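You operate a simulated robot arm through the tools that you are given. There is no shell and no other tool. Be economical: measure what you need, move in short steps, check, and stop when the job is done.

The job below is to be done with a simulated two-armed robot. You get a single attempt, and the scene is never put back.

Task
Hook up the data logger and show channel 4.
Fine: yellow plug in blue socket one, green plug in blue socket two, then their thumbscrews tight; logger on, scan on.

It is judged by the outcome, as a careful person would: the job done as asked, and still so three seconds after it is handed in. It fails if anything else is knocked over, pushed out of place, dropped, spilled or broken.

Robot
Two 6-joint arms with two-finger grippers on one trunk, on a base that drives. Base frame: it is fixed to the floor where the robot stands at the start and does not move with it; the origin is under the middle of the robot, x ahead of it, y to its left, z up. Units: m, rad, N and s.
The left shoulder is at the start at [0.03, 0.178, 0.963], the right one opposite. With the tool pointing down near the work surface each hand reaches from about 0.42 to 0.84 m from the robot's upright axis, wherever it stands, measured 20 degrees to its own side. Places, roughly: blue socket one [0.6, 0.1, 0.9]; blue socket two [0.6, 0.1, 0.9]; channel dial [0.5, 0.6, 0.9]; logger switch [0.6, 0.6, 0.8]; scan button [0.6, 0.6, 0.8]. Payload 2.54 kg a hand.
The TCP of each hand is the grasp point between the finger pads, 0.03 m short of the fingertips. In the tool frame z runs along the fingers and y along their closing line. Largest opening 0.116 m; the body of the gripper starts 0.095 m behind the TCP.
Orientation is that of the tool frame in the base frame, as a unit quaternion [x, y, z, w]. With the fingers straight down and closing along the base's y, the tool's x points along the base's -x, its y along +y and its z along -z.

Tools
- The arms move only by the tool move_arm. It takes "left_increments", "right_increments" or both (then of equal length, played together; a hand with none holds still); each is a list of rows, each an object (a shift or turn left out is 0, a gripper value left out holds the last) with "rot": the turn, a rotation vector about the tool's x, y, z in units of 120 degrees (1.0 is 120 degrees), a list of three; "offset": the shift along the tool's x, y, z in units of 150 mm (1.0 is 150 mm), a list of three; "fingers": the finger opening in m, from 0 to 0.116. In form: [{"rot": [rx, ry, rz], "offset": [tx, ty, tz], "fingers": fingers}, ...]. A call has 1 to 12 rows; each row is the pose to reach, as a shift and turn from the pose commanded when the call began, along the tool's axes at that moment. A call with a number of a shift or a turn outside -1 to 1 is refused whole. Rows are played at 5 a second. More than 0.05 m and 0.15 rad between two rows, or a gripper value outside its range, and nothing of the call is played. Where a pose cannot be reached the arm comes as near as it can. A force on the tool above 40 N (or 10 N above the force at the start of the call, whichever is more), or a blocked arm, ends the call early, and 0.2 s more pass. Each finger travels about 0.153 m/s and halts on what it meets, pressing with about 35 N; the grip force reading is that of the motor and also rises with nothing between the fingers. The clock runs only during rows and for 0.2 s after the last one: add rows that repeat a pose to give the fingers time. It gives the time, the measured TCP pose, the force on the tool (base axes), the opening and the grip force at its end, in the units of the frame above (readings bear some noise), with the torque about the TCP (base axes, N m) and any sound that the robot's microphone picked up.
- Cameras (640 x 400 px; columns grow to the right, rows downward): "scene" is now at [0.021, 0.0313, 1.6806]; the picture's right is [0.51, -0.86, 0.00], its down [-0.69, -0.41, -0.59] and it looks along [0.51, 0.30, -0.81] (base axes); focal length 249 px, centre (320, 200). "left" rides on the left gripper at [0.069, 0.015, -0.122] in its tool frame; the picture's right is [-0.21, 0.98, 0.00], its down [-0.83, -0.18, -0.53] and it looks along [-0.52, -0.11, 0.85] (tool axes); focal length 251 px, centre (320, 200). "right" rides on the right gripper at [0.069, -0.015, -0.122] in its tool frame; the picture's right is [0.21, 0.98, 0.00], its down [-0.83, 0.18, -0.53] and it looks along [-0.52, 0.11, 0.85] (tool axes); focal length 251 px, centre (320, 200). There is no depth. A picture from a camera that has moved, and an enlarged one, comes with that camera's place and axes in the base frame and with its lens. The place of the scene camera against the robot may be out by one fixed shift of up to 0.018 m in any direction.
- snapshot(camera): a new picture of that camera. It takes no simulated time.
- lift_body(by): slides the trunk up (or, below 0, down) by that many m; the arms and the scene camera ride with it, the base frame stays. It gives what a move gives, with no picture.
- roll_base(legs): drives the robot by 1 to 6 legs, each [ahead, left, turn to the left] in m, m and rad, along the robot's own axes; the way and the turn of a leg run together, so that a leg with both is an arc; at most 1.5 m and 3.142 rad a leg. The arms and the cameras ride along, it lands a little off, and it stops where it bumps. It gives what a move gives.
- turn_head(pan, tilt): turns the head with the scene camera to pan (to the left, within 2.496 rad either way) and tilt (down, from -0.506 to 1.204), counted from straight ahead of the robot. It gives what a move gives.
- enlarge(camera, box): a new picture of the part [left, top, right, bottom] of that camera's present view, enlarged. It takes no simulated time.
- hand_in(): hands the job in; it is judged then, once.

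Work in short steps. Places have to be worked out from the pictures, the camera data and where the tool is seen: move nearer, look again, correct. Check each grasp and each placing, and mend what went wrong. You have 120 turns and 92 pictures in all, those below and enlarged ones among them. Open the grippers and draw the arms clear of the work before you hand the job in, unless the task says otherwise; then end with one line.

The tools are called by a JSON object that holds its "method" and its "body". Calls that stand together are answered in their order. move_arm: Moves the arms, as the interface text tells. Its arguments: {"type":"object","properties":{"left_increments":{"type":"array","items":{"type":"object","properties":{"rot":{"type":"array","items":{"type":"number"}},"offset":{"type":"array","items":{"type":"number"}},"fingers":{"type":"number"}}}},"right_increments":{"type":"array","items":{"type":"object","properties":{"rot":{"type":"array","items":{"type":"number"}},"offset":{"type":"array","items":{"type":"number"}},"fingers":{"type":"number"}}}}},"required":[]} The other tools are called the same way: lift_body (by) slides the trunk up or down; roll_base (legs) drives the base; turn_head (pan, tilt) turns the head that bears the scene camera; snapshot (camera) takes a picture; enlarge (camera, box) takes an enlarged picture of a part of a camera's view; hand_in () hands the job in.

At the start:

```text
clock: 0.0
left_tool_pos: [0.3765, 0.4269, 1.1718]
left_orientation: [0.0, 1.0, 0.0, 0.0]
left_contact_force: [0.3, 0.2, -0.4]
left_ft_torque: [0.01, 0.01, 0.03]
left_width: 0.1157
left_gripper_force: 0.1
right_tool_pos: [0.3575, 0.0694, 1.1316]
right_orientation: [0.001, 1.0, 0.0, 0.0]
right_contact_force: [0.9, -0.4, 0.1]
right_ft_torque: [0.02, 0.0, -0.03]
right_width: 0.1161
right_gripper_force: 0.0
trunk travel left (down, up): [-0.175, 0.365]
robot x, y, heading: [-0.0007, 0.0012, 0.001]
head pan, tilt: [0.538, 0.935]
```

scene: 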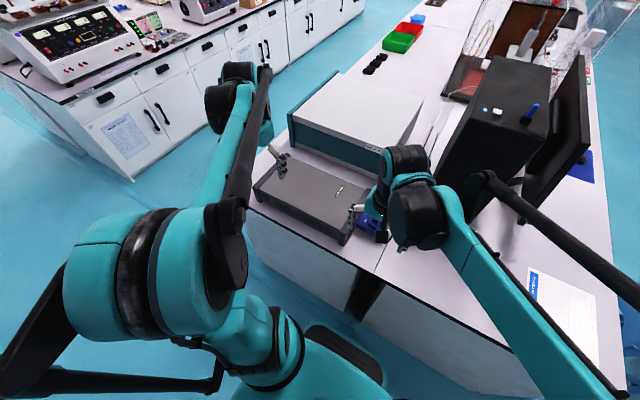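
right: 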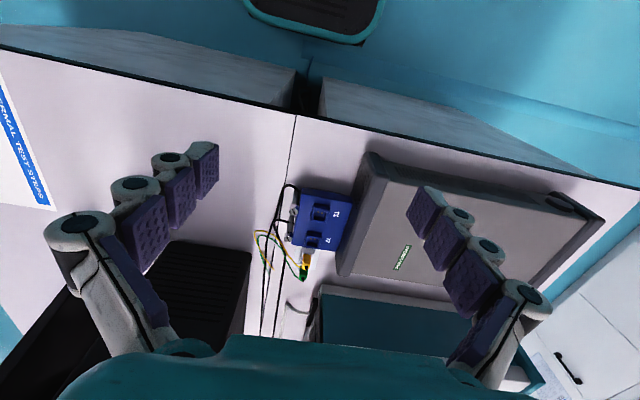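
left: 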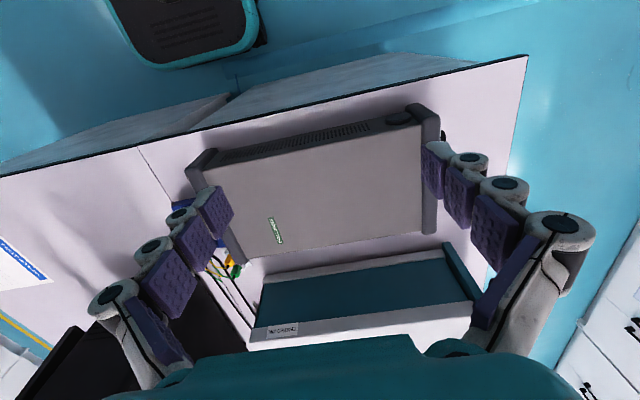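

The right hand camera shows a blue box with sockets and coloured plugs near it. I'll enlarge that area and look at the logger.

{"method": "enlarge", "body": {"camera": "right", "box": [240, 170, 370, 300]}}

{"method": "enlarge", "body": {"camera": "scene", "box": [240, 80, 460, 250]}}

```text
3.08 times, centred on (305, 235) of right
camera zoom: at [0.2874, 0.0558, 1.2528], right [-0.21, 0.98, 0.0], down [0.83, 0.18, 0.53], along [0.52, 0.11, -0.85], focal length 774 px, centre (366, 92)
```

zoom: 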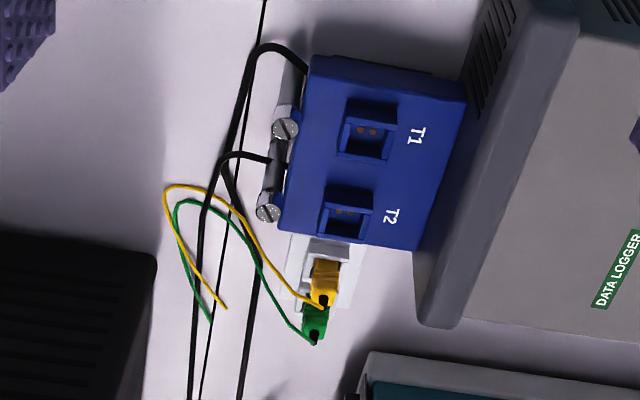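

```text
2.35 times, centred on (350, 165) of scene
camera zoom: at [0.021, 0.0313, 1.6806], right [0.51, -0.86, 0.0], down [-0.69, -0.41, -0.59], along [0.51, 0.3, -0.81], focal length 586 px, centre (249, 282)
```

zoom: 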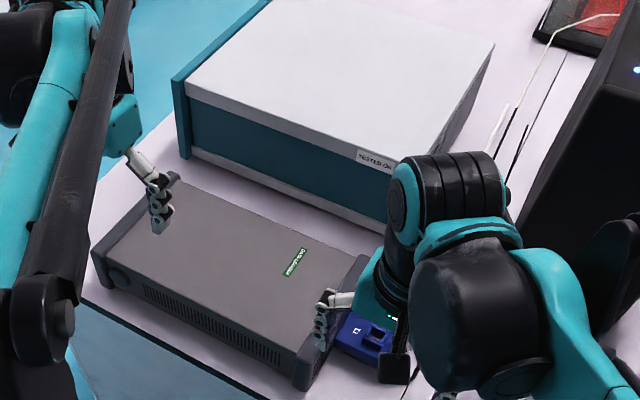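

The sockets T1 and T2 face up, with vertical slotted thumbscrews on their -y side and the plugs standing in a white rack behind. I'll move the right hand forward for a nearer view.

{"method": "move_arm", "body": {"right_increments": [{"offset": [-0.3, 0, 0]}, {"offset": [-0.6, 0, 0]}, {"offset": [-0.9, 0, 0.1]}, {"offset": [-1, 0, 0.3]}, {"offset": [-1, 0, 0.3]}]}}

{"method": "snapshot", "body": {"camera": "right"}}

{"method": "snapshot", "body": {"camera": "scene"}}

```text
clock: 1.2
left_tool_pos: [0.3754, 0.4274, 1.17]
left_orientation: [0.0, 1.0, 0.0, 0.0]
left_contact_force: [-0.1, 0.0, -0.3]
left_ft_torque: [0.04, 0.03, 0.0]
left_width: 0.116
left_gripper_force: 0.1
right_tool_pos: [0.5096, 0.0708, 1.0855]
right_orientation: [0.0, 1.0, 0.0, 0.0]
right_contact_force: [-0.3, -0.7, -0.3]
right_ft_torque: [-0.02, 0.01, 0.05]
right_width: 0.116
right_gripper_force: 0.0
trunk travel left (down, up): [-0.175, 0.365]
robot x, y, heading: [-0.001, 0.0019, -0.0]
head pan, tilt: [0.538, 0.935]
```

```text
86 pictures are left
camera right: at [0.4391, 0.0573, 1.207], right [-0.21, 0.98, 0.0], down [0.83, 0.18, 0.53], along [0.52, 0.11, -0.85], focal length 251 px, centre (320, 200)
```

right: 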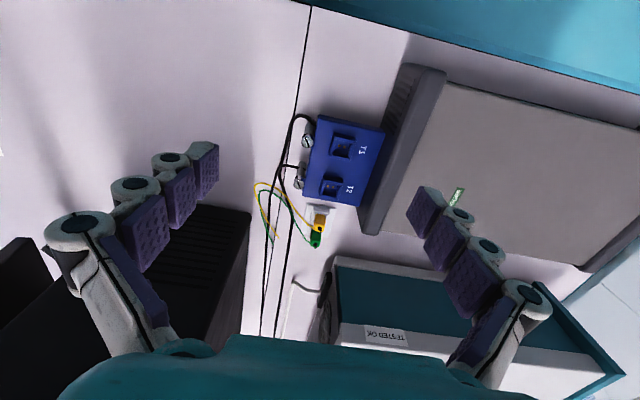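

```text
85 pictures are left
camera scene: at [0.0211, 0.0313, 1.6806], right [0.51, -0.86, 0.0], down [-0.69, -0.41, -0.59], along [0.51, 0.3, -0.81], focal length 249 px, centre (320, 200)
```

scene: 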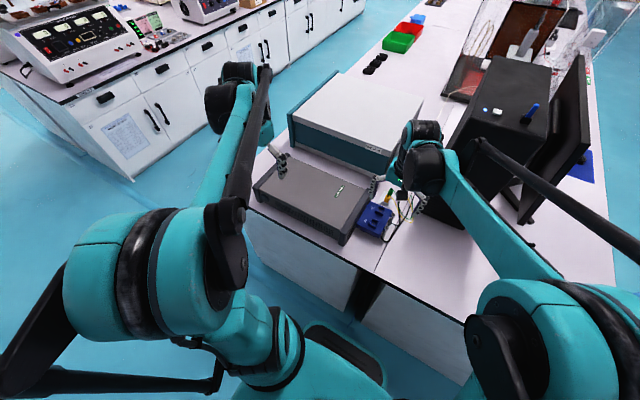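

T1 triangulates to about (0.555, 0.114, 0.865), T2 about (0.617, 0.114). The area is now unobstructed; I'll enlarge both views.

{"method": "enlarge", "body": {"camera": "right", "box": [250, 100, 390, 260]}}

{"method": "enlarge", "body": {"camera": "scene", "box": [340, 170, 430, 245]}}

{"method": "enlarge", "body": {"camera": "left", "box": [380, 80, 470, 170]}}

```text
2.50 times, centred on (320, 180) of right
camera zoom: at [0.4391, 0.0573, 1.207], right [-0.21, 0.98, 0.0], down [0.83, 0.18, 0.53], along [0.52, 0.11, -0.85], focal length 629 px, centre (320, 250)
```

zoom: 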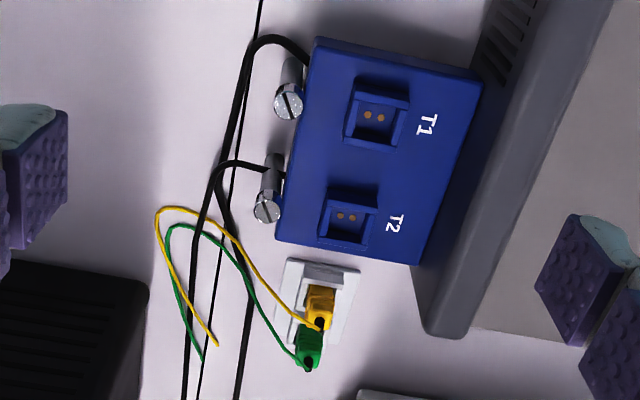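

```text
5.33 times, centred on (385, 208) of scene
camera zoom: at [0.0211, 0.0313, 1.6806], right [0.51, -0.86, 0.0], down [-0.69, -0.41, -0.59], along [0.51, 0.3, -0.81], focal length 1328 px, centre (-27, 160)
```

zoom: 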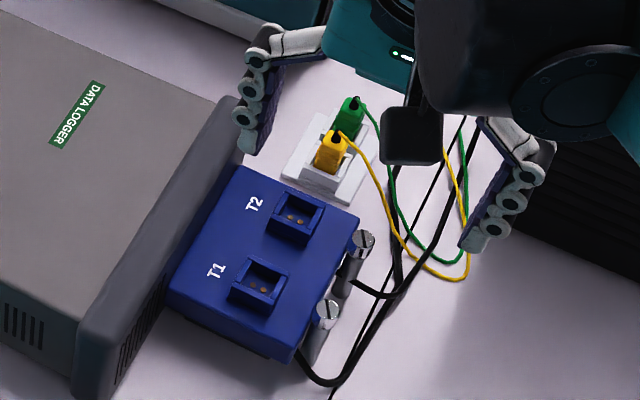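

```text
4.44 times, centred on (425, 125) of left
camera zoom: at [0.3083, 0.4417, 1.2927], right [0.21, 0.98, 0.0], down [0.83, -0.18, 0.53], along [0.52, -0.11, -0.85], focal length 1118 px, centre (-147, 533)
```

zoom: 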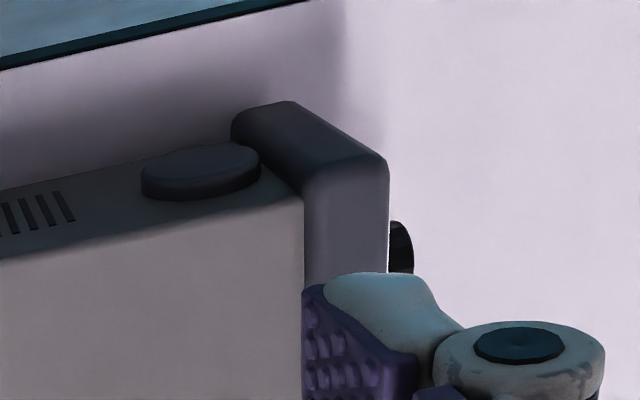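

Front of the logger with the dial is on its +y end. I go nearer over the sockets and rack for details.

{"method": "move_arm", "body": {"right_increments": [{"offset": [-0.25, 0, 0.2]}, {"offset": [-0.5, 0.1, 0.4]}, {"offset": [-0.6, 0.15, 0.6]}, {"offset": [-0.6, 0.15, 0.7]}, {"offset": [-0.6, 0.15, 0.7]}]}}

{"method": "enlarge", "body": {"camera": "right", "box": [220, 80, 420, 260]}}

```text
refused: row 2 steps farther than a row can; nothing moved
```

```text
2.22 times, centred on (320, 170) of right
camera zoom: at [0.4391, 0.0573, 1.207], right [-0.21, 0.98, 0.0], down [0.83, 0.18, 0.53], along [0.52, 0.11, -0.85], focal length 559 px, centre (320, 267)
```

zoom: 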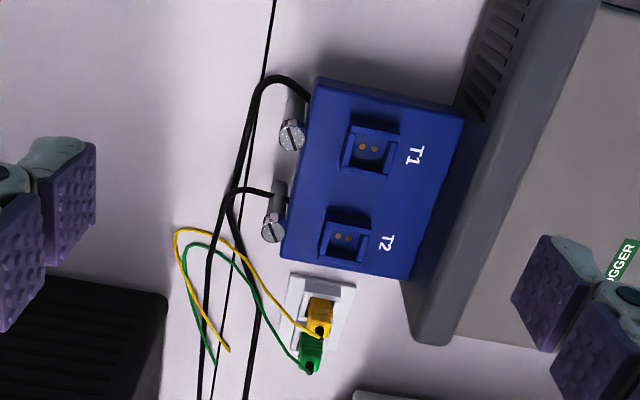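

A row stepped too far; I use smaller steps.

{"method": "move_arm", "body": {"right_increments": [{"offset": [-0.2, 0, 0.15]}, {"offset": [-0.35, 0.05, 0.3]}, {"offset": [-0.5, 0.1, 0.5]}, {"offset": [-0.6, 0.15, 0.7]}, {"offset": [-0.6, 0.15, 0.7]}]}}

{"method": "snapshot", "body": {"camera": "right"}}

```text
clock: 2.4
left_tool_pos: [0.3762, 0.4268, 1.1709]
left_orientation: [0.0, 1.0, 0.0, 0.0]
left_contact_force: [0.1, 0.3, 0.4]
left_ft_torque: [0.0, -0.01, -0.02]
left_width: 0.1159
left_gripper_force: 0.1
right_tool_pos: [0.5962, 0.0916, 0.9814]
right_orientation: [0.001, 1.0, -0.001, 0.0]
right_contact_force: [0.1, -1.2, 0.0]
right_ft_torque: [-0.01, -0.01, -0.01]
right_width: 0.1161
right_gripper_force: 0.1
trunk travel left (down, up): [-0.175, 0.365]
robot x, y, heading: [-0.0006, -0.0016, 0.001]
head pan, tilt: [0.538, 0.935]
```

```text
80 pictures are left
camera right: at [0.527, 0.0782, 1.1025], right [-0.21, 0.98, 0.0], down [0.83, 0.18, 0.53], along [0.52, 0.11, -0.85], focal length 251 px, centre (320, 200)
```

right: 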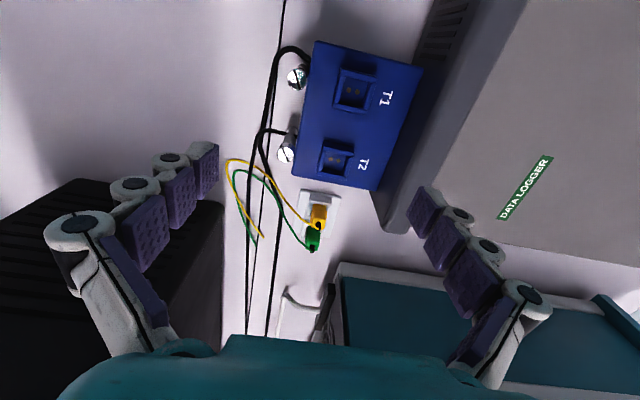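

Clearer now; enlarge on sockets and plugs.

{"method": "enlarge", "body": {"camera": "right", "box": [265, 30, 435, 140]}}

{"method": "enlarge", "body": {"camera": "right", "box": [265, 130, 385, 260]}}

```text
3.64 times, centred on (350, 85) of right
camera zoom: at [0.527, 0.0782, 1.1025], right [-0.21, 0.98, 0.0], down [0.83, 0.18, 0.53], along [0.52, 0.11, -0.85], focal length 914 px, centre (211, 618)
```

zoom: 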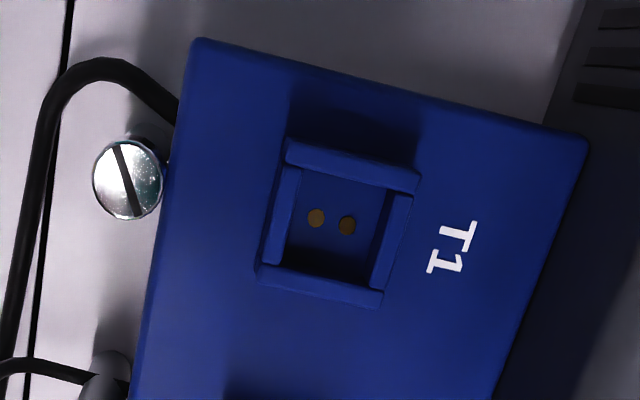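

```text
3.08 times, centred on (325, 195) of right
camera zoom: at [0.527, 0.0782, 1.1025], right [-0.21, 0.98, 0.0], down [0.83, 0.18, 0.53], along [0.52, 0.11, -0.85], focal length 774 px, centre (305, 215)
```

zoom: 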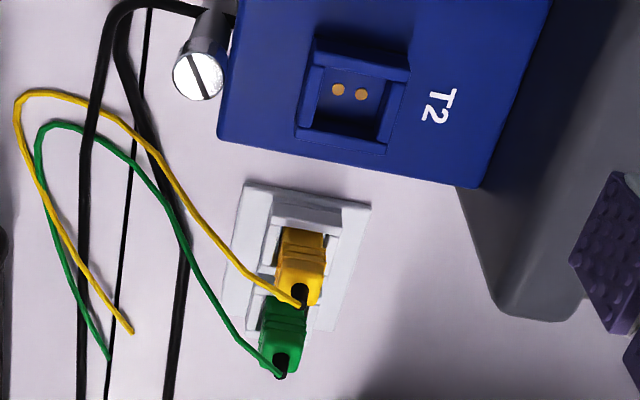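

The box is axis-aligned with its top at about z=0.865, and the plugs are near (0.718, 0.116) and (0.757, 0.118) with tops at about z=0.85. I move closer to the plugs to size them.

{"method": "move_arm", "body": {"right_increments": [{"offset": [-0.2, 0.08, 0.1]}, {"offset": [-0.4, 0.15, 0.25]}, {"offset": [-0.43, 0.15, 0.34]}, {"offset": [-0.43, 0.15, 0.34]}]}}

{"method": "enlarge", "body": {"camera": "right", "box": [230, 90, 430, 250]}}

{"method": "enlarge", "body": {"camera": "scene", "box": [360, 170, 430, 240]}}

```text
clock: 3.4
left_tool_pos: [0.3764, 0.4267, 1.1707]
left_orientation: [0.0, 1.0, 0.0, 0.0]
left_contact_force: [-1.1, 0.0, 0.4]
left_ft_torque: [-0.04, 0.03, 0.01]
left_width: 0.116
left_gripper_force: 0.0
right_tool_pos: [0.6601, 0.1149, 0.9302]
right_orientation: [0.0, 1.0, 0.0, 0.001]
right_contact_force: [0.6, -0.2, -1.0]
right_ft_torque: [0.0, -0.01, -0.01]
right_width: 0.1162
right_gripper_force: 0.0
trunk travel left (down, up): [-0.175, 0.365]
robot x, y, heading: [-0.0025, -0.0028, -0.001]
head pan, tilt: [0.538, 0.935]
```

```text
2.50 times, centred on (330, 170) of right
camera zoom: at [0.591, 0.1016, 1.0509], right [-0.21, 0.98, 0.0], down [0.83, 0.18, 0.53], along [0.52, 0.11, -0.85], focal length 629 px, centre (295, 275)
```

zoom: 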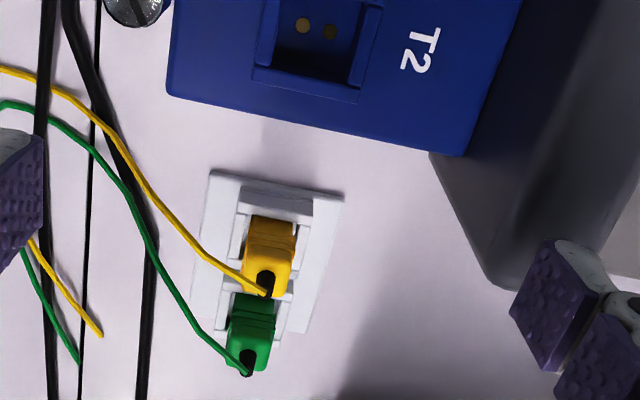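

```text
5.71 times, centred on (395, 205) of scene
camera zoom: at [0.0212, 0.0314, 1.6806], right [0.51, -0.86, 0.0], down [-0.69, -0.41, -0.59], along [0.51, 0.3, -0.81], focal length 1423 px, centre (-109, 171)
```

zoom: 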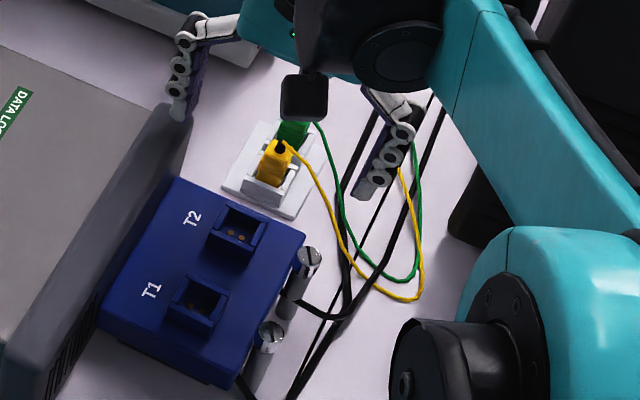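

Yellow plug body spans about x 0.711–0.728, y 0.118, top at about 0.849. I'll hover over it with a 0.06 opening and check alignment.

{"method": "move_arm", "body": {"right_increments": [{"offset": [-0.2, 0.02, 0], "fingers": 0.06}, {"offset": [-0.4, 0.02, 0.05], "fingers": 0.06}, {"offset": [-0.4, 0.02, 0.2], "fingers": 0.06}, {"offset": [-0.4, 0.02, 0.2], "fingers": 0.06}]}}

{"method": "snapshot", "body": {"camera": "right"}}

{"method": "enlarge", "body": {"camera": "scene", "box": [360, 170, 430, 240]}}

```text
clock: 4.4
left_tool_pos: [0.3754, 0.4281, 1.1706]
left_orientation: [0.0, 1.0, 0.0, 0.0]
left_contact_force: [-0.9, 1.1, -0.3]
left_ft_torque: [0.01, -0.02, 0.0]
left_width: 0.1161
left_gripper_force: 0.1
right_tool_pos: [0.722, 0.1173, 0.8993]
right_orientation: [0.0, 1.0, -0.001, 0.0]
right_contact_force: [-0.3, -0.1, -0.5]
right_ft_torque: [-0.02, 0.01, -0.01]
right_width: 0.06
right_gripper_force: 0.0
trunk travel left (down, up): [-0.175, 0.365]
robot x, y, heading: [-0.0025, -0.0019, -0.002]
head pan, tilt: [0.538, 0.935]
```

```text
75 pictures are left
camera right: at [0.6531, 0.1047, 1.021], right [-0.21, 0.98, 0.0], down [0.83, 0.18, 0.53], along [0.52, 0.11, -0.85], focal length 251 px, centre (320, 200)
```

right: 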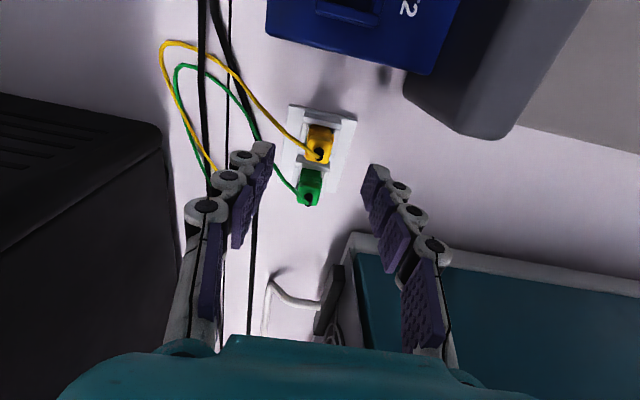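

```text
5.71 times, centred on (395, 205) of scene
camera zoom: at [0.0211, 0.0312, 1.6806], right [0.51, -0.86, 0.0], down [-0.69, -0.41, -0.59], along [0.51, 0.3, -0.81], focal length 1423 px, centre (-109, 171)
```

zoom: 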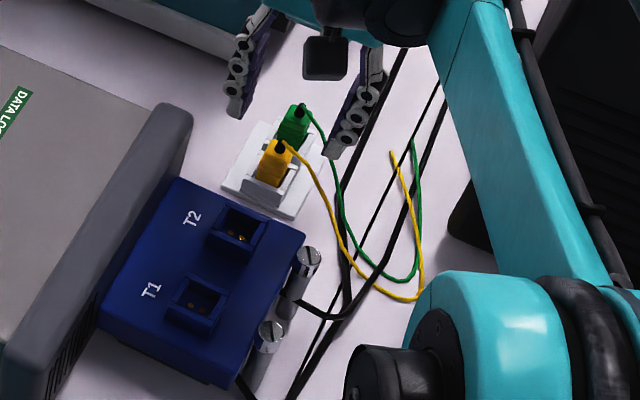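

Tips project where expected. I enlarge the current view for a precise plug position.

{"method": "enlarge", "body": {"camera": "right", "box": [270, 90, 370, 220]}}

```text
3.08 times, centred on (320, 155) of right
camera zoom: at [0.6531, 0.1047, 1.021], right [-0.21, 0.98, 0.0], down [0.83, 0.18, 0.53], along [0.52, 0.11, -0.85], focal length 774 px, centre (320, 338)
```

zoom: 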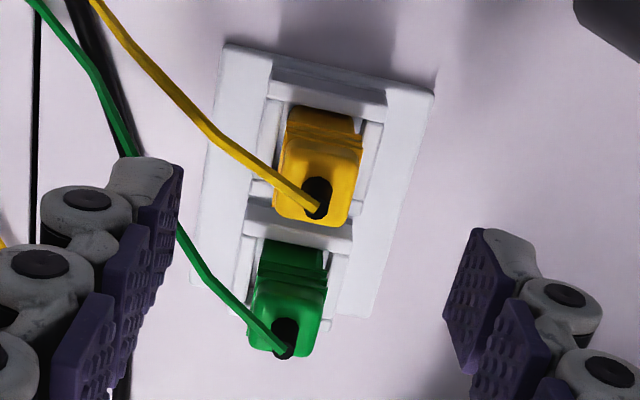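

Yellow's centre is at about (0.719, 0.118) and green's at (0.756, 0.118). I descend to tips at about z=0.832 and close.

{"method": "move_arm", "body": {"right_increments": [{"offset": [0.02, 0.005, 0.1], "fingers": 0.06}, {"offset": [0.02, 0.005, 0.2], "fingers": 0.06}, {"offset": [0.02, 0.005, 0.25], "fingers": 0.06}, {"offset": [0.02, 0.005, 0.25], "fingers": 0.04}, {"offset": [0.02, 0.005, 0.25], "fingers": 0.015}, {"offset": [0.02, 0.005, 0.25], "fingers": 0.005}, {"offset": [0.02, 0.005, 0.25], "fingers": 0.005}]}}

{"method": "enlarge", "body": {"camera": "right", "box": [240, 60, 400, 220]}}

```text
clock: 6.0
left_tool_pos: [0.3764, 0.4276, 1.1709]
left_orientation: [0.0, 1.0, 0.0, 0.0]
left_contact_force: [0.5, 0.4, -0.4]
left_ft_torque: [0.0, -0.02, 0.0]
left_width: 0.116
left_gripper_force: 0.0
right_tool_pos: [0.7197, 0.1193, 0.8638]
right_orientation: [0.001, 1.0, -0.001, -0.001]
right_contact_force: [0.3, -0.4, 0.7]
right_ft_torque: [-0.02, -0.02, 0.03]
right_width: 0.0163
right_gripper_force: 35.0
trunk travel left (down, up): [-0.175, 0.365]
robot x, y, heading: [-0.0034, 0.0001, 0.001]
head pan, tilt: [0.538, 0.935]
```

```text
2.50 times, centred on (320, 140) of right
camera zoom: at [0.6497, 0.1045, 0.9843], right [-0.21, 0.98, 0.0], down [0.83, 0.18, 0.53], along [0.52, 0.11, -0.85], focal length 629 px, centre (320, 350)
```

zoom: 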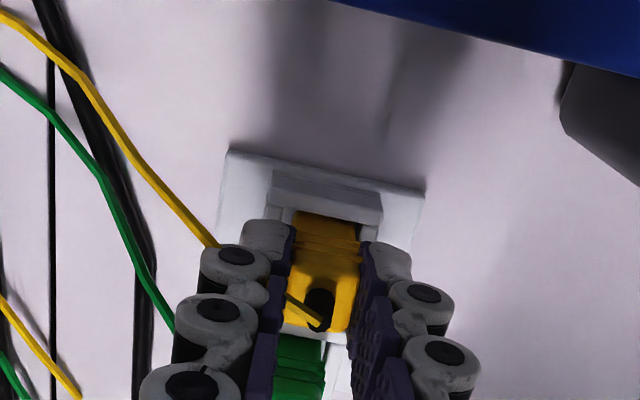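

Gripped at 16 mm width, plug centred at y≈0.119. Lift straight up by 60 mm.

{"method": "move_arm", "body": {"right_increments": [{"offset": [0, 0, -0.1]}, {"offset": [0, 0, -0.2]}, {"offset": [0, 0, -0.4]}, {"offset": [0, 0, -0.5]}, {"offset": [0, 0, -0.5]}]}}

{"method": "snapshot", "body": {"camera": "right"}}

{"method": "enlarge", "body": {"camera": "scene", "box": [360, 160, 430, 230]}}

```text
clock: 7.2
left_tool_pos: [0.3771, 0.4271, 1.172]
left_orientation: [0.0, 1.0, 0.0, 0.0]
left_contact_force: [0.8, -0.7, 0.0]
left_ft_torque: [-0.01, -0.03, -0.02]
left_width: 0.116
left_gripper_force: 0.0
right_tool_pos: [0.7183, 0.1161, 0.939]
right_orientation: [0.0, 1.0, 0.0, 0.0]
right_contact_force: [-0.9, -0.5, -0.3]
right_ft_torque: [0.02, 0.0, -0.01]
right_width: 0.0165
right_gripper_force: 35.1
trunk travel left (down, up): [-0.175, 0.365]
robot x, y, heading: [0.0002, -0.0002, -0.002]
head pan, tilt: [0.538, 0.935]
```

```text
71 pictures are left
camera right: at [0.6488, 0.1038, 1.0592], right [-0.21, 0.98, 0.0], down [0.83, 0.18, 0.53], along [0.52, 0.11, -0.85], focal length 251 px, centre (320, 200)
```

right: 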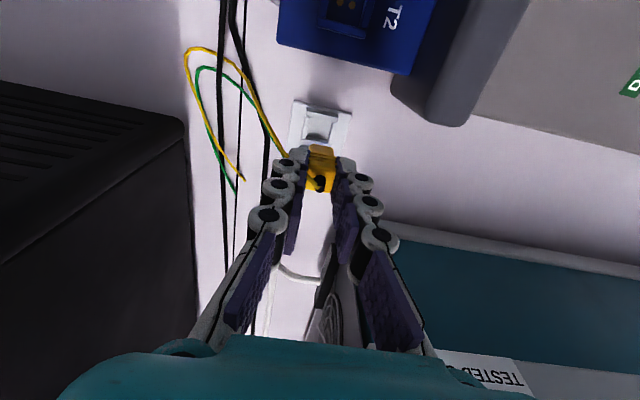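

```text
5.71 times, centred on (395, 195) of scene
camera zoom: at [0.0212, 0.0313, 1.6806], right [0.51, -0.86, 0.0], down [-0.69, -0.41, -0.59], along [0.51, 0.3, -0.81], focal length 1423 px, centre (-109, 229)
```

zoom: 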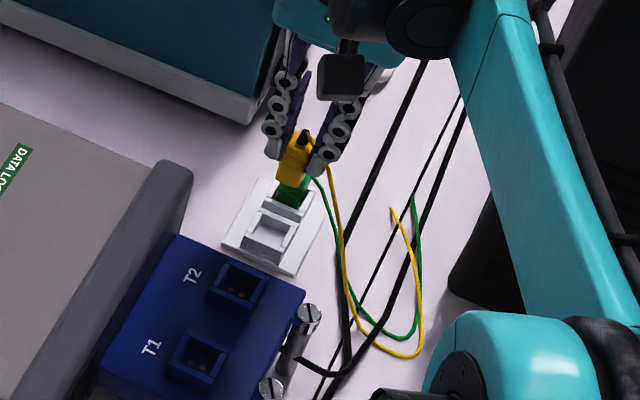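

The plug came out cleanly and hangs straight. I raise a little more and carry it over T1 at (0.556, 0.114), leaving the last part for a check.

{"method": "move_arm", "body": {"right_increments": [{"offset": [0, 0, -0.2]}, {"offset": [0.3, 0, -0.2]}, {"offset": [0.6, -0.01, -0.2]}, {"offset": [0.9, -0.02, -0.2]}, {"offset": [1, -0.03, -0.2]}, {"offset": [1, -0.03, -0.2]}]}}

{"method": "move_arm", "body": {"right_increments": [{"offset": [0.08, 0, 0]}, {"offset": [0.08, 0, 0]}, {"offset": [0.08, 0, 0]}]}}

{"method": "enlarge", "body": {"camera": "right", "box": [240, 50, 400, 210]}}

{"method": "enlarge", "body": {"camera": "scene", "box": [345, 180, 415, 250]}}

```text
clock: 8.6
left_tool_pos: [0.3765, 0.4263, 1.1713]
left_orientation: [0.0, 1.0, 0.0, 0.0]
left_contact_force: [0.1, -1.0, 0.8]
left_ft_torque: [0.01, 0.01, -0.01]
left_width: 0.1159
left_gripper_force: 0.1
right_tool_pos: [0.568, 0.113, 0.9679]
right_orientation: [0.0, 1.0, 0.0, 0.0]
right_contact_force: [-0.5, 0.4, -1.1]
right_ft_torque: [-0.02, -0.01, -0.03]
right_width: 0.0166
right_gripper_force: 35.0
trunk travel left (down, up): [-0.175, 0.365]
robot x, y, heading: [-0.0033, 0.0005, 0.002]
head pan, tilt: [0.538, 0.935]
```

```text
clock: 9.4
left_tool_pos: [0.3759, 0.4262, 1.1715]
left_orientation: [0.0, 1.0, 0.0, -0.001]
left_contact_force: [-0.7, -0.1, 0.0]
left_ft_torque: [0.01, 0.01, -0.03]
left_width: 0.1163
left_gripper_force: 0.1
right_tool_pos: [0.5555, 0.1131, 0.9676]
right_orientation: [-0.001, 1.0, 0.0, 0.0]
right_contact_force: [0.3, -0.8, -0.3]
right_ft_torque: [-0.01, -0.01, 0.0]
right_width: 0.0165
right_gripper_force: 35.0
trunk travel left (down, up): [-0.175, 0.365]
robot x, y, heading: [0.0025, -0.0047, -0.002]
head pan, tilt: [0.538, 0.935]
```

```text
2.50 times, centred on (320, 130) of right
camera zoom: at [0.4864, 0.0996, 1.0886], right [-0.21, 0.98, 0.0], down [0.83, 0.18, 0.53], along [0.52, 0.11, -0.85], focal length 629 px, centre (320, 375)
```

zoom: 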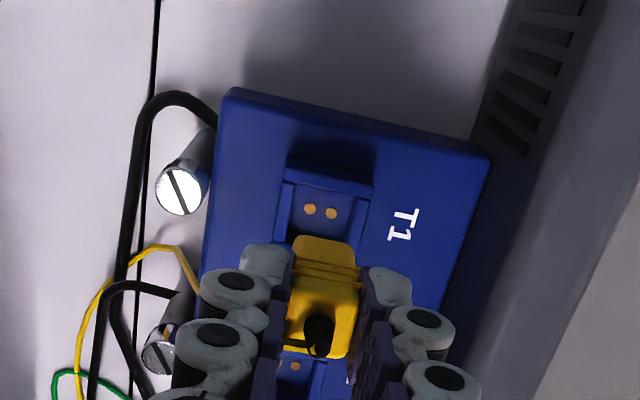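

```text
5.71 times, centred on (380, 215) of scene
camera zoom: at [0.0207, 0.0313, 1.6806], right [0.51, -0.86, 0.0], down [-0.69, -0.41, -0.59], along [0.51, 0.3, -0.81], focal length 1423 px, centre (-23, 114)
```

zoom: 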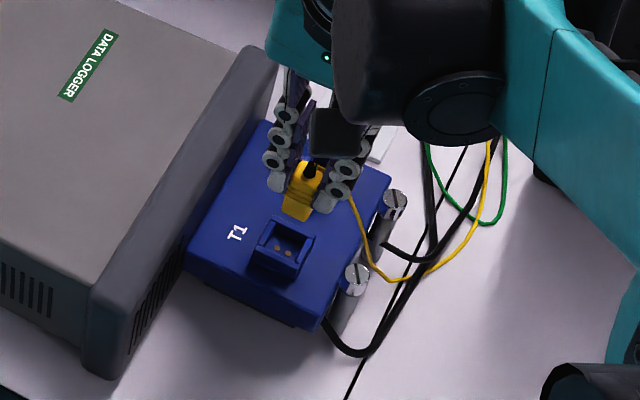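

T1's holes compute to (0.557, 0.114) and the plug to (0.555, 0.114). I shift 1.5 mm forward and descend partway.

{"method": "move_arm", "body": {"right_increments": [{"offset": [-0.01, 0, 0]}, {"offset": [-0.01, 0, 0.1]}, {"offset": [-0.01, 0, 0.2]}, {"offset": [-0.01, 0, 0.25]}, {"offset": [-0.01, 0, 0.25]}]}}

{"method": "enlarge", "body": {"camera": "right", "box": [240, 40, 400, 200]}}

{"method": "enlarge", "body": {"camera": "scene", "box": [355, 190, 405, 240]}}

```text
clock: 10.6
left_tool_pos: [0.3747, 0.4264, 1.1712]
left_orientation: [-0.001, 1.0, 0.0, 0.001]
left_contact_force: [-0.1, 0.2, 0.9]
left_ft_torque: [-0.01, 0.01, 0.03]
left_width: 0.1156
left_gripper_force: 0.0
right_tool_pos: [0.5584, 0.1155, 0.9303]
right_orientation: [0.0, 1.0, 0.0, 0.0]
right_contact_force: [-0.3, 0.4, 0.1]
right_ft_torque: [0.0, 0.01, 0.02]
right_width: 0.0163
right_gripper_force: 35.0
trunk travel left (down, up): [-0.175, 0.365]
robot x, y, heading: [0.0009, -0.0004, -0.004]
head pan, tilt: [0.538, 0.935]
```

```text
2.50 times, centred on (320, 120) of right
camera zoom: at [0.4891, 0.101, 1.0517], right [-0.21, 0.98, 0.0], down [0.83, 0.18, 0.53], along [0.52, 0.11, -0.85], focal length 629 px, centre (320, 400)
```

zoom: 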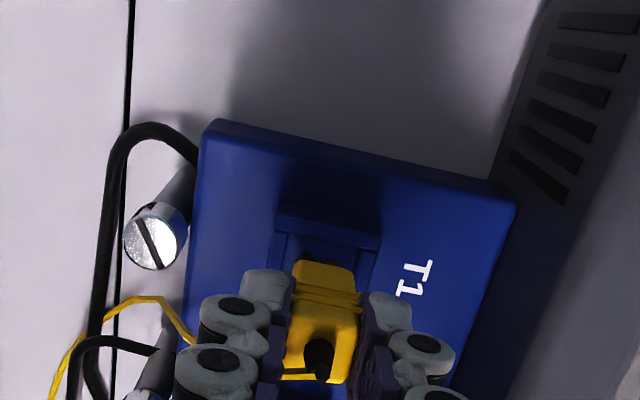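

```text
8.00 times, centred on (380, 215) of scene
camera zoom: at [0.021, 0.0313, 1.6806], right [0.51, -0.86, 0.0], down [-0.69, -0.41, -0.59], along [0.51, 0.3, -0.81], focal length 1992 px, centre (-160, 80)
```

zoom: 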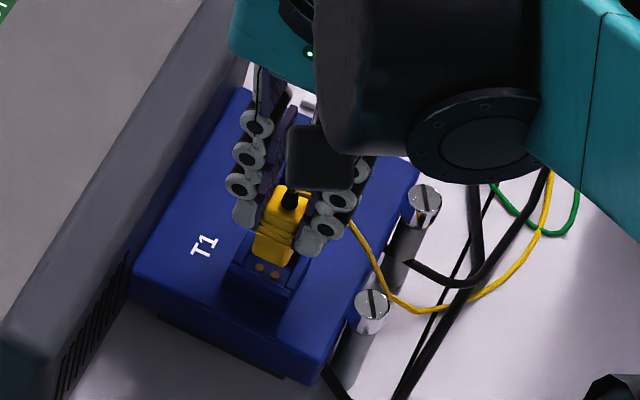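

Averaging noisy readings, the plug is within about 0.5 mm of the T1 centre. I continue descending slowly, watching force.

{"method": "move_arm", "body": {"right_increments": [{"offset": [0, 0, 0.04]}, {"offset": [0, 0, 0.08]}, {"offset": [0, 0, 0.12]}, {"offset": [0, 0, 0.14]}, {"offset": [0, 0, 0.14]}]}}

{"method": "enlarge", "body": {"camera": "scene", "box": [355, 190, 405, 240]}}

```text
clock: 11.8
left_tool_pos: [0.3733, 0.4258, 1.1717]
left_orientation: [0.0, 1.0, 0.0, 0.001]
left_contact_force: [0.0, 1.5, 0.6]
left_ft_torque: [0.01, -0.01, -0.01]
left_width: 0.116
left_gripper_force: 0.1
right_tool_pos: [0.5567, 0.1156, 0.9112]
right_orientation: [0.001, 1.0, 0.001, 0.001]
right_contact_force: [6.2, 3.9, 33.3]
right_ft_torque: [0.12, -0.32, 0.01]
right_width: 0.0165
right_gripper_force: 35.4
trunk travel left (down, up): [-0.175, 0.365]
robot x, y, heading: [-0.0037, -0.0015, -0.001]
head pan, tilt: [0.538, 0.935]
```

```text
8.00 times, centred on (380, 215) of scene
camera zoom: at [0.0185, 0.0311, 1.6809], right [0.51, -0.86, 0.0], down [-0.69, -0.41, -0.59], along [0.51, 0.3, -0.8], focal length 1992 px, centre (-160, 80)
```

zoom: 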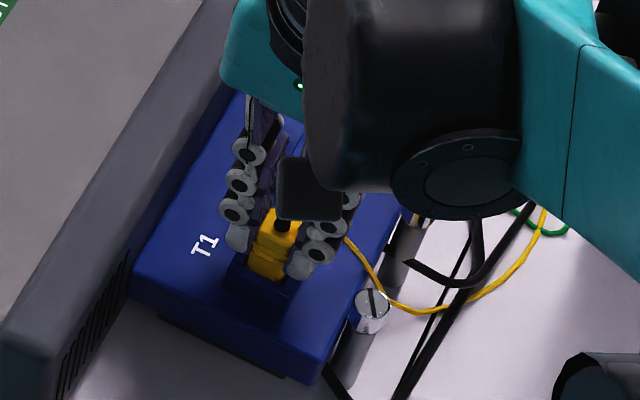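

33 N upward contact at z=0.911. I check how deep the plug is from the hand camera.

{"method": "enlarge", "body": {"camera": "right", "box": [280, 60, 380, 180]}}

```text
3.33 times, centred on (330, 120) of right
camera zoom: at [0.4875, 0.1007, 1.0319], right [-0.21, 0.98, 0.0], down [0.82, 0.18, 0.54], along [0.52, 0.12, -0.84], focal length 838 px, centre (287, 467)
```

zoom: 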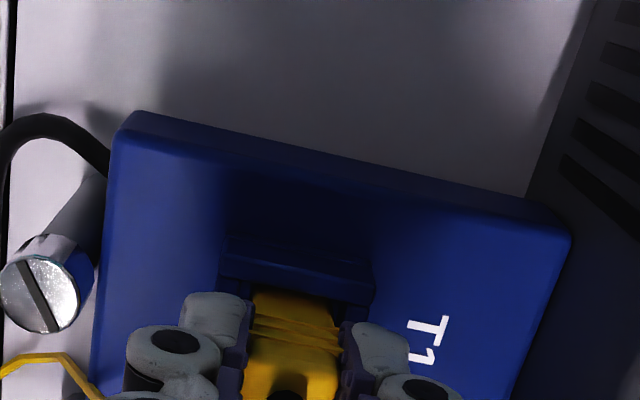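

Plug body bottom works out to z≈0.860, at the socket floor. I press a little more to be sure of full seating (force stop guards).

{"method": "move_arm", "body": {"right_increments": [{"offset": [0, 0, 0.01]}, {"offset": [0, 0, 0.02]}, {"offset": [0, 0, 0.03]}]}}

```text
clock: 12.6
left_tool_pos: [0.3734, 0.4273, 1.1726]
left_orientation: [-0.001, 1.0, 0.0, 0.0]
left_contact_force: [0.1, -0.5, 0.5]
left_ft_torque: [0.0, 0.03, 0.05]
left_width: 0.1164
left_gripper_force: 0.1
right_tool_pos: [0.5557, 0.1136, 0.9078]
right_orientation: [0.0, 1.0, -0.001, 0.002]
right_contact_force: [2.3, 4.1, 35.1]
right_ft_torque: [0.13, -0.08, 0.0]
right_width: 0.0164
right_gripper_force: 35.0
trunk travel left (down, up): [-0.175, 0.365]
robot x, y, heading: [0.0008, -0.0006, 0.0]
head pan, tilt: [0.538, 0.935]
```

It moved 3 mm further at roughly constant force — either inserting or slipping in the fingers. Check.

{"method": "enlarge", "body": {"camera": "right", "box": [280, 60, 380, 180]}}

{"method": "enlarge", "body": {"camera": "scene", "box": [355, 190, 405, 240]}}

```text
3.33 times, centred on (330, 120) of right
camera zoom: at [0.4866, 0.1003, 1.0277], right [-0.21, 0.98, 0.0], down [0.83, 0.18, 0.54], along [0.52, 0.11, -0.84], focal length 838 px, centre (287, 467)
```

zoom: 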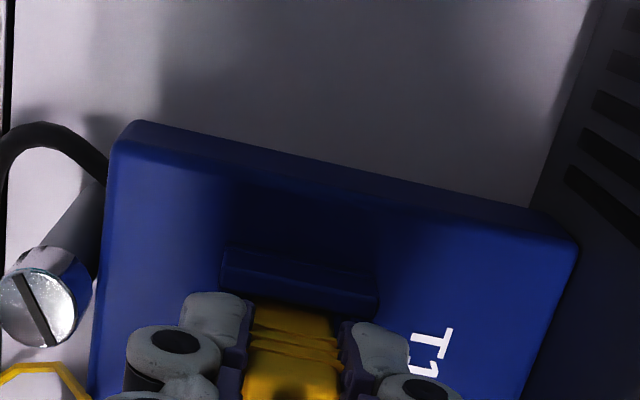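

```text
8.00 times, centred on (380, 215) of scene
camera zoom: at [0.0178, 0.0312, 1.6808], right [0.51, -0.86, 0.0], down [-0.69, -0.41, -0.59], along [0.51, 0.3, -0.8], focal length 1992 px, centre (-160, 80)
```

zoom: 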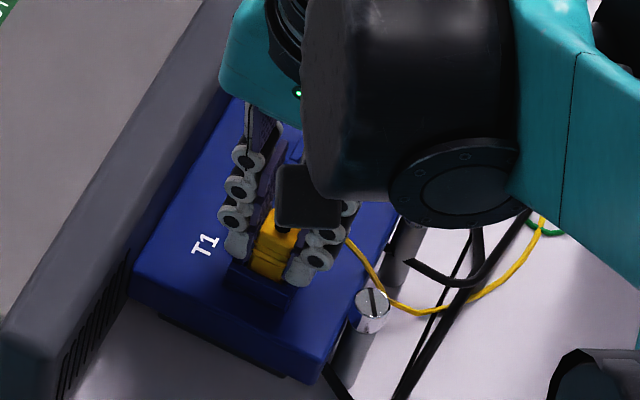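

The plug stayed while the fingers slipped, so it's either seated or blocked. I release and rise to inspect.

{"method": "move_arm", "body": {"right_increments": [{"offset": [0, 0, -0.02], "fingers": 0.0165}, {"offset": [0, 0, -0.02], "fingers": 0.04}, {"offset": [0, 0, -0.02], "fingers": 0.04}, {"offset": [0, 0, -0.3]}, {"offset": [0, 0, -0.5]}, {"offset": [0, 0, -0.5]}]}}

{"method": "enlarge", "body": {"camera": "right", "box": [250, 60, 410, 200]}}

{"method": "enlarge", "body": {"camera": "scene", "box": [355, 190, 405, 240]}}

```text
clock: 14.0
left_tool_pos: [0.3762, 0.4262, 1.1697]
left_orientation: [0.0, 1.0, 0.0, 0.0]
left_contact_force: [-0.3, -1.3, -0.2]
left_ft_torque: [-0.02, -0.03, 0.01]
left_width: 0.1163
left_gripper_force: 0.0
right_tool_pos: [0.5578, 0.114, 0.9804]
right_orientation: [0.0, 1.0, 0.0, 0.0]
right_contact_force: [-0.6, -0.2, -0.1]
right_ft_torque: [0.02, 0.0, 0.01]
right_width: 0.0402
right_gripper_force: 0.0
trunk travel left (down, up): [-0.175, 0.365]
robot x, y, heading: [-0.0035, -0.0041, 0.0]
head pan, tilt: [0.538, 0.935]
```

```text
2.86 times, centred on (330, 130) of right
camera zoom: at [0.4876, 0.1006, 1.102], right [-0.21, 0.98, 0.0], down [0.83, 0.18, 0.53], along [0.52, 0.11, -0.85], focal length 718 px, centre (291, 400)
```

zoom: 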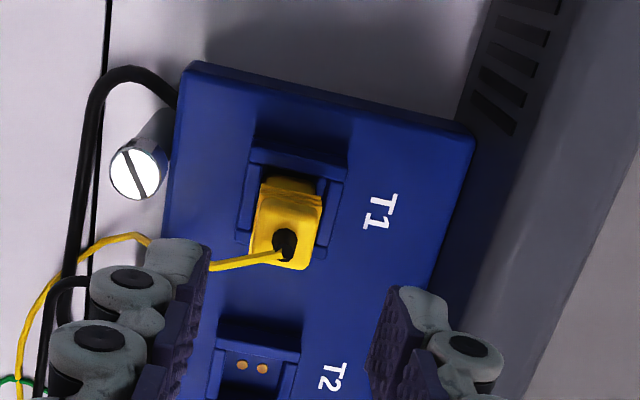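

```text
8.00 times, centred on (380, 215) of scene
camera zoom: at [0.021, 0.0313, 1.6806], right [0.51, -0.86, 0.0], down [-0.69, -0.41, -0.59], along [0.51, 0.3, -0.81], focal length 1992 px, centre (-160, 80)
```

zoom: 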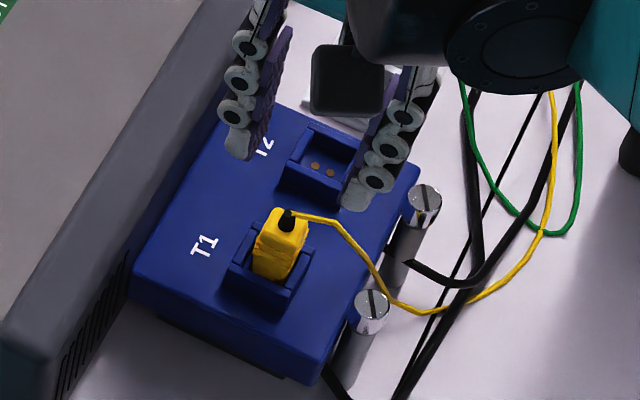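

The plug stands in T1's frame. I look at the gap very closely.

{"method": "enlarge", "body": {"camera": "right", "box": [300, 90, 350, 130]}}

{"method": "enlarge", "body": {"camera": "scene", "box": [370, 210, 395, 232]}}

```text
10.00 times, centred on (325, 110) of right
camera zoom: at [0.4876, 0.1006, 1.102], right [-0.21, 0.98, 0.0], down [0.83, 0.18, 0.53], along [0.52, 0.11, -0.85], focal length 2514 px, centre (270, 1100)
```

zoom: 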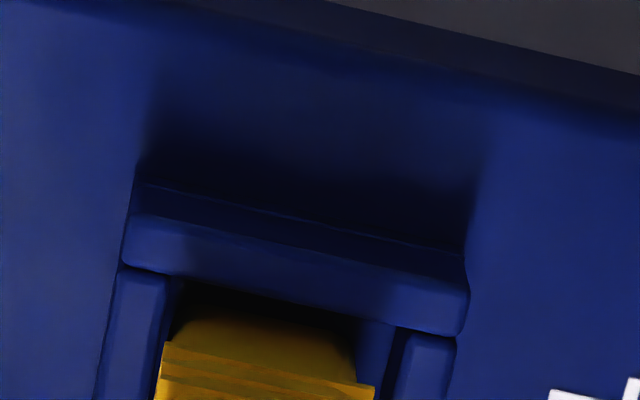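

```text
16.00 times, centred on (382, 221) of scene
camera zoom: at [0.021, 0.0313, 1.6806], right [0.51, -0.86, 0.0], down [-0.69, -0.41, -0.59], along [0.51, 0.3, -0.81], focal length 3984 px, centre (-680, -136)
```

zoom: 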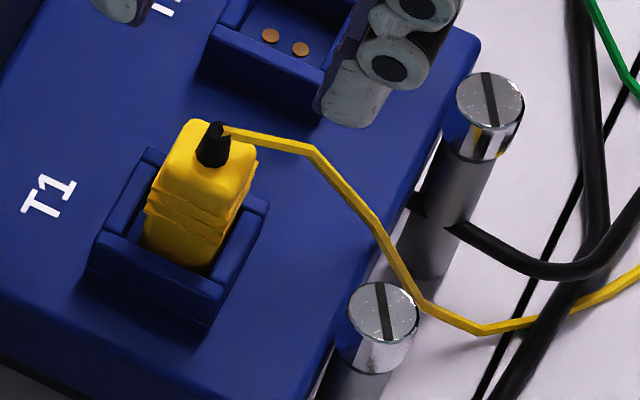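

Geometry is inconclusive about full seating, so I'll push the plug's top with the two fingertips straddling the boot (gap 9 mm), force-guarded.

{"method": "move_arm", "body": {"right_increments": [{"offset": [0, 0, 0], "fingers": 0.009}, {"offset": [0, 0, 0.1], "fingers": 0.009}, {"offset": [0, 0, 0.2], "fingers": 0.009}, {"offset": [0, 0, 0.3], "fingers": 0.009}, {"offset": [0, 0, 0.33]}, {"offset": [0, 0, 0.36]}, {"offset": [0, 0, 0.38]}, {"offset": [0, 0, 0.4]}]}}

```text
clock: 15.7
left_tool_pos: [0.3755, 0.4263, 1.1718]
left_orientation: [0.0, 1.0, 0.0, -0.001]
left_contact_force: [0.2, 0.8, 0.2]
left_ft_torque: [0.0, 0.01, 0.04]
left_width: 0.116
left_gripper_force: 0.1
right_tool_pos: [0.5575, 0.1132, 0.9261]
right_orientation: [0.0, 1.0, 0.0, 0.001]
right_contact_force: [-4.0, -4.5, 19.4]
right_ft_torque: [-0.15, 0.15, -0.03]
right_width: 0.006
right_gripper_force: 28.5
trunk travel left (down, up): [-0.175, 0.365]
robot x, y, heading: [0.0009, 0.0001, 0.0]
head pan, tilt: [0.538, 0.935]
stopped in row 8 (right hand): the force on the tool passed its limit at 51 N (the readings are from after the stop); the commanded pose is now the measured one
```

Pushed with about 50 N with the plug top near z=0.896. I rise and inspect again.

{"method": "move_arm", "body": {"right_increments": [{"offset": [0, 0, -0.1], "fingers": 0.04}, {"offset": [0, 0, -0.36], "fingers": 0.04}, {"offset": [0, 0, -0.36], "fingers": 0.04}]}}

{"method": "enlarge", "body": {"camera": "scene", "box": [370, 210, 395, 232]}}

{"method": "enlarge", "body": {"camera": "right", "box": [290, 80, 370, 160]}}

```text
clock: 16.4
left_tool_pos: [0.3769, 0.4264, 1.1714]
left_orientation: [0.0, 1.0, 0.0, 0.0]
left_contact_force: [-0.4, -0.1, -0.3]
left_ft_torque: [-0.02, 0.0, -0.01]
left_width: 0.1159
left_gripper_force: 0.0
right_tool_pos: [0.5597, 0.1133, 0.9786]
right_orientation: [0.0, 1.0, 0.0, 0.001]
right_contact_force: [-0.8, -1.0, 0.3]
right_ft_torque: [0.01, 0.04, -0.01]
right_width: 0.0403
right_gripper_force: 0.0
trunk travel left (down, up): [-0.175, 0.365]
robot x, y, heading: [0.0041, 0.0004, 0.002]
head pan, tilt: [0.538, 0.935]
```

```text
16.00 times, centred on (382, 221) of scene
camera zoom: at [0.0221, 0.0317, 1.6805], right [0.51, -0.86, 0.0], down [-0.69, -0.41, -0.59], along [0.51, 0.3, -0.81], focal length 3984 px, centre (-680, -136)
```

zoom: 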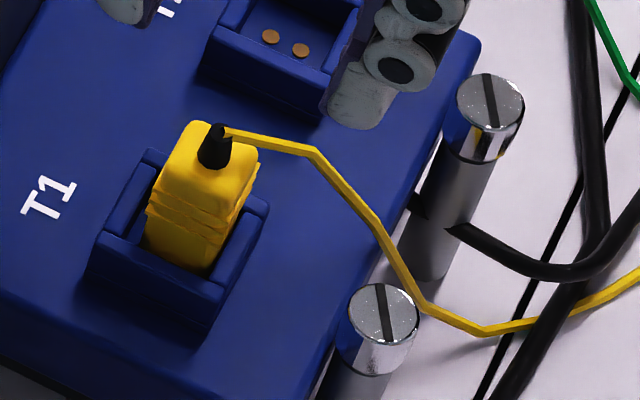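

```text
5.00 times, centred on (330, 120) of right
camera zoom: at [0.4895, 0.0996, 1.0999], right [-0.21, 0.98, 0.0], down [0.83, 0.18, 0.54], along [0.52, 0.11, -0.84], focal length 1257 px, centre (270, 600)
```

zoom: 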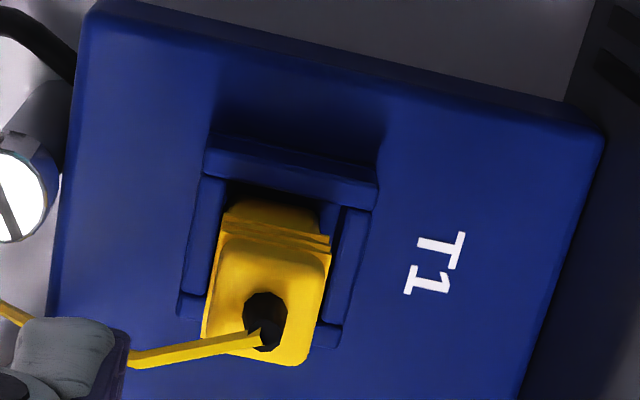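

No further motion; heights (top ≈0.896, body ≈36 mm) agree with the plug sitting on the socket floor. I go to the green plug next, hovering above it.

{"method": "move_arm", "body": {"right_increments": [{"offset": [-0.3, 0, 0], "fingers": 0.06}, {"offset": [-0.6, 0, 0]}, {"offset": [-0.9, 0, 0]}, {"offset": [-1, 0, 0.1]}, {"offset": [-1, 0, 0.1]}]}}

{"method": "move_arm", "body": {"right_increments": [{"offset": [-0.2, 0.02, 0.15]}, {"offset": [-0.31, 0.02, 0.4]}, {"offset": [-0.31, 0.02, 0.43]}, {"offset": [-0.31, 0.02, 0.43]}]}}

{"method": "enlarge", "body": {"camera": "right", "box": [250, 70, 390, 200]}}

```text
clock: 17.6
left_tool_pos: [0.3768, 0.4263, 1.1697]
left_orientation: [0.001, 1.0, 0.001, 0.0]
left_contact_force: [-0.9, 0.0, 0.4]
left_ft_torque: [0.0, 0.04, 0.01]
left_width: 0.1164
left_gripper_force: 0.1
right_tool_pos: [0.7108, 0.1138, 0.9647]
right_orientation: [0.0, 1.0, 0.0, 0.001]
right_contact_force: [-0.4, 0.2, 0.3]
right_ft_torque: [0.03, -0.01, -0.01]
right_width: 0.0597
right_gripper_force: 0.0
trunk travel left (down, up): [-0.175, 0.365]
robot x, y, heading: [-0.0023, 0.0015, -0.0]
head pan, tilt: [0.538, 0.935]
```

```text
clock: 18.6
left_tool_pos: [0.3748, 0.4262, 1.1717]
left_orientation: [0.0, 1.0, 0.0, -0.001]
left_contact_force: [-0.3, 0.7, 0.6]
left_ft_torque: [-0.04, 0.01, 0.01]
left_width: 0.1156
left_gripper_force: 0.0
right_tool_pos: [0.7503, 0.1157, 0.899]
right_orientation: [0.001, 1.0, 0.001, 0.002]
right_contact_force: [0.5, 0.3, 0.5]
right_ft_torque: [-0.02, 0.03, 0.0]
right_width: 0.06
right_gripper_force: 0.1
right hand out of reach, approached as far as the arm can: row 2, 3, 4
trunk travel left (down, up): [-0.175, 0.365]
robot x, y, heading: [0.0003, -0.0013, 0.001]
head pan, tilt: [0.538, 0.935]
```

```text
3.08 times, centred on (320, 135) of right
camera zoom: at [0.6816, 0.1007, 1.0196], right [-0.21, 0.98, 0.0], down [0.82, 0.18, 0.54], along [0.53, 0.12, -0.84], focal length 774 px, centre (320, 400)
```

zoom: 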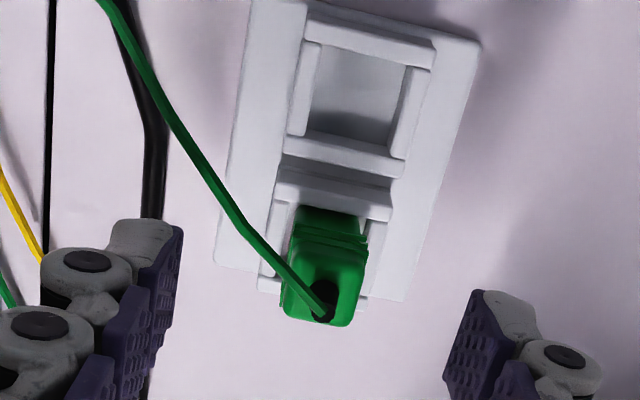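

The rack well has a plain floor, so plugs have no long pins—T1's plug is seated. The green plug is just out of reach, so I raise the hand and drive forward 0.05 m.

{"method": "move_arm", "body": {"right_increments": [{"offset": [0.1, 0, -0.2]}, {"offset": [0.2, 0, -0.45]}, {"offset": [0.2, 0, -0.5]}]}}

{"method": "roll_base", "body": {"legs": [[0.05, 0, 0]]}}

{"method": "snapshot", "body": {"camera": "right"}}

```text
clock: 19.4
left_tool_pos: [0.3759, 0.4271, 1.1712]
left_orientation: [0.0, 1.0, -0.001, 0.0]
left_contact_force: [0.6, -0.6, 0.6]
left_ft_torque: [-0.01, 0.03, -0.01]
left_width: 0.116
left_gripper_force: 0.1
right_tool_pos: [0.7209, 0.1148, 0.9753]
right_orientation: [0.0, 1.0, 0.0, 0.0]
right_contact_force: [-0.4, -0.3, 0.1]
right_ft_torque: [0.0, -0.01, 0.03]
right_width: 0.0599
right_gripper_force: 0.0
trunk travel left (down, up): [-0.175, 0.365]
robot x, y, heading: [0.0005, -0.0021, -0.004]
head pan, tilt: [0.538, 0.935]
```

```text
clock: 20.4
left_tool_pos: [0.4285, 0.4278, 1.1705]
left_orientation: [0.0, 1.0, 0.0, -0.001]
left_contact_force: [0.3, 0.3, -0.2]
left_ft_torque: [-0.02, 0.09, 0.0]
left_width: 0.1163
left_gripper_force: 0.1
right_tool_pos: [0.7738, 0.1144, 0.974]
right_orientation: [0.001, 1.0, 0.0, 0.0]
right_contact_force: [0.1, -0.6, 0.3]
right_ft_torque: [0.04, 0.05, 0.0]
right_width: 0.0599
right_gripper_force: 0.1
trunk travel left (down, up): [-0.175, 0.365]
robot x, y, heading: [0.0518, -0.0034, -0.005]
head pan, tilt: [0.538, 0.935]
```

```text
54 pictures are left
camera right: at [0.7039, 0.1015, 1.0949], right [-0.21, 0.98, 0.0], down [0.83, 0.18, 0.53], along [0.52, 0.11, -0.85], focal length 251 px, centre (320, 200)
```

right: 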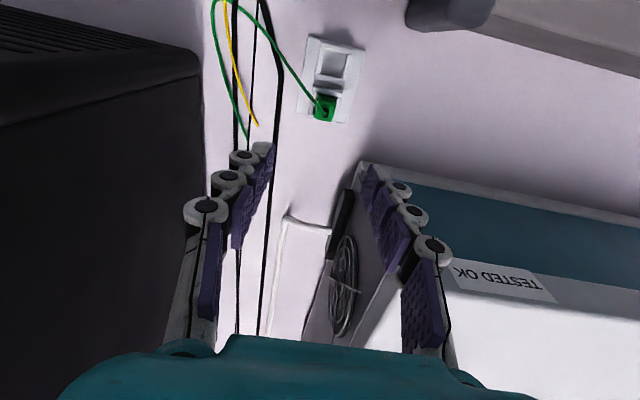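

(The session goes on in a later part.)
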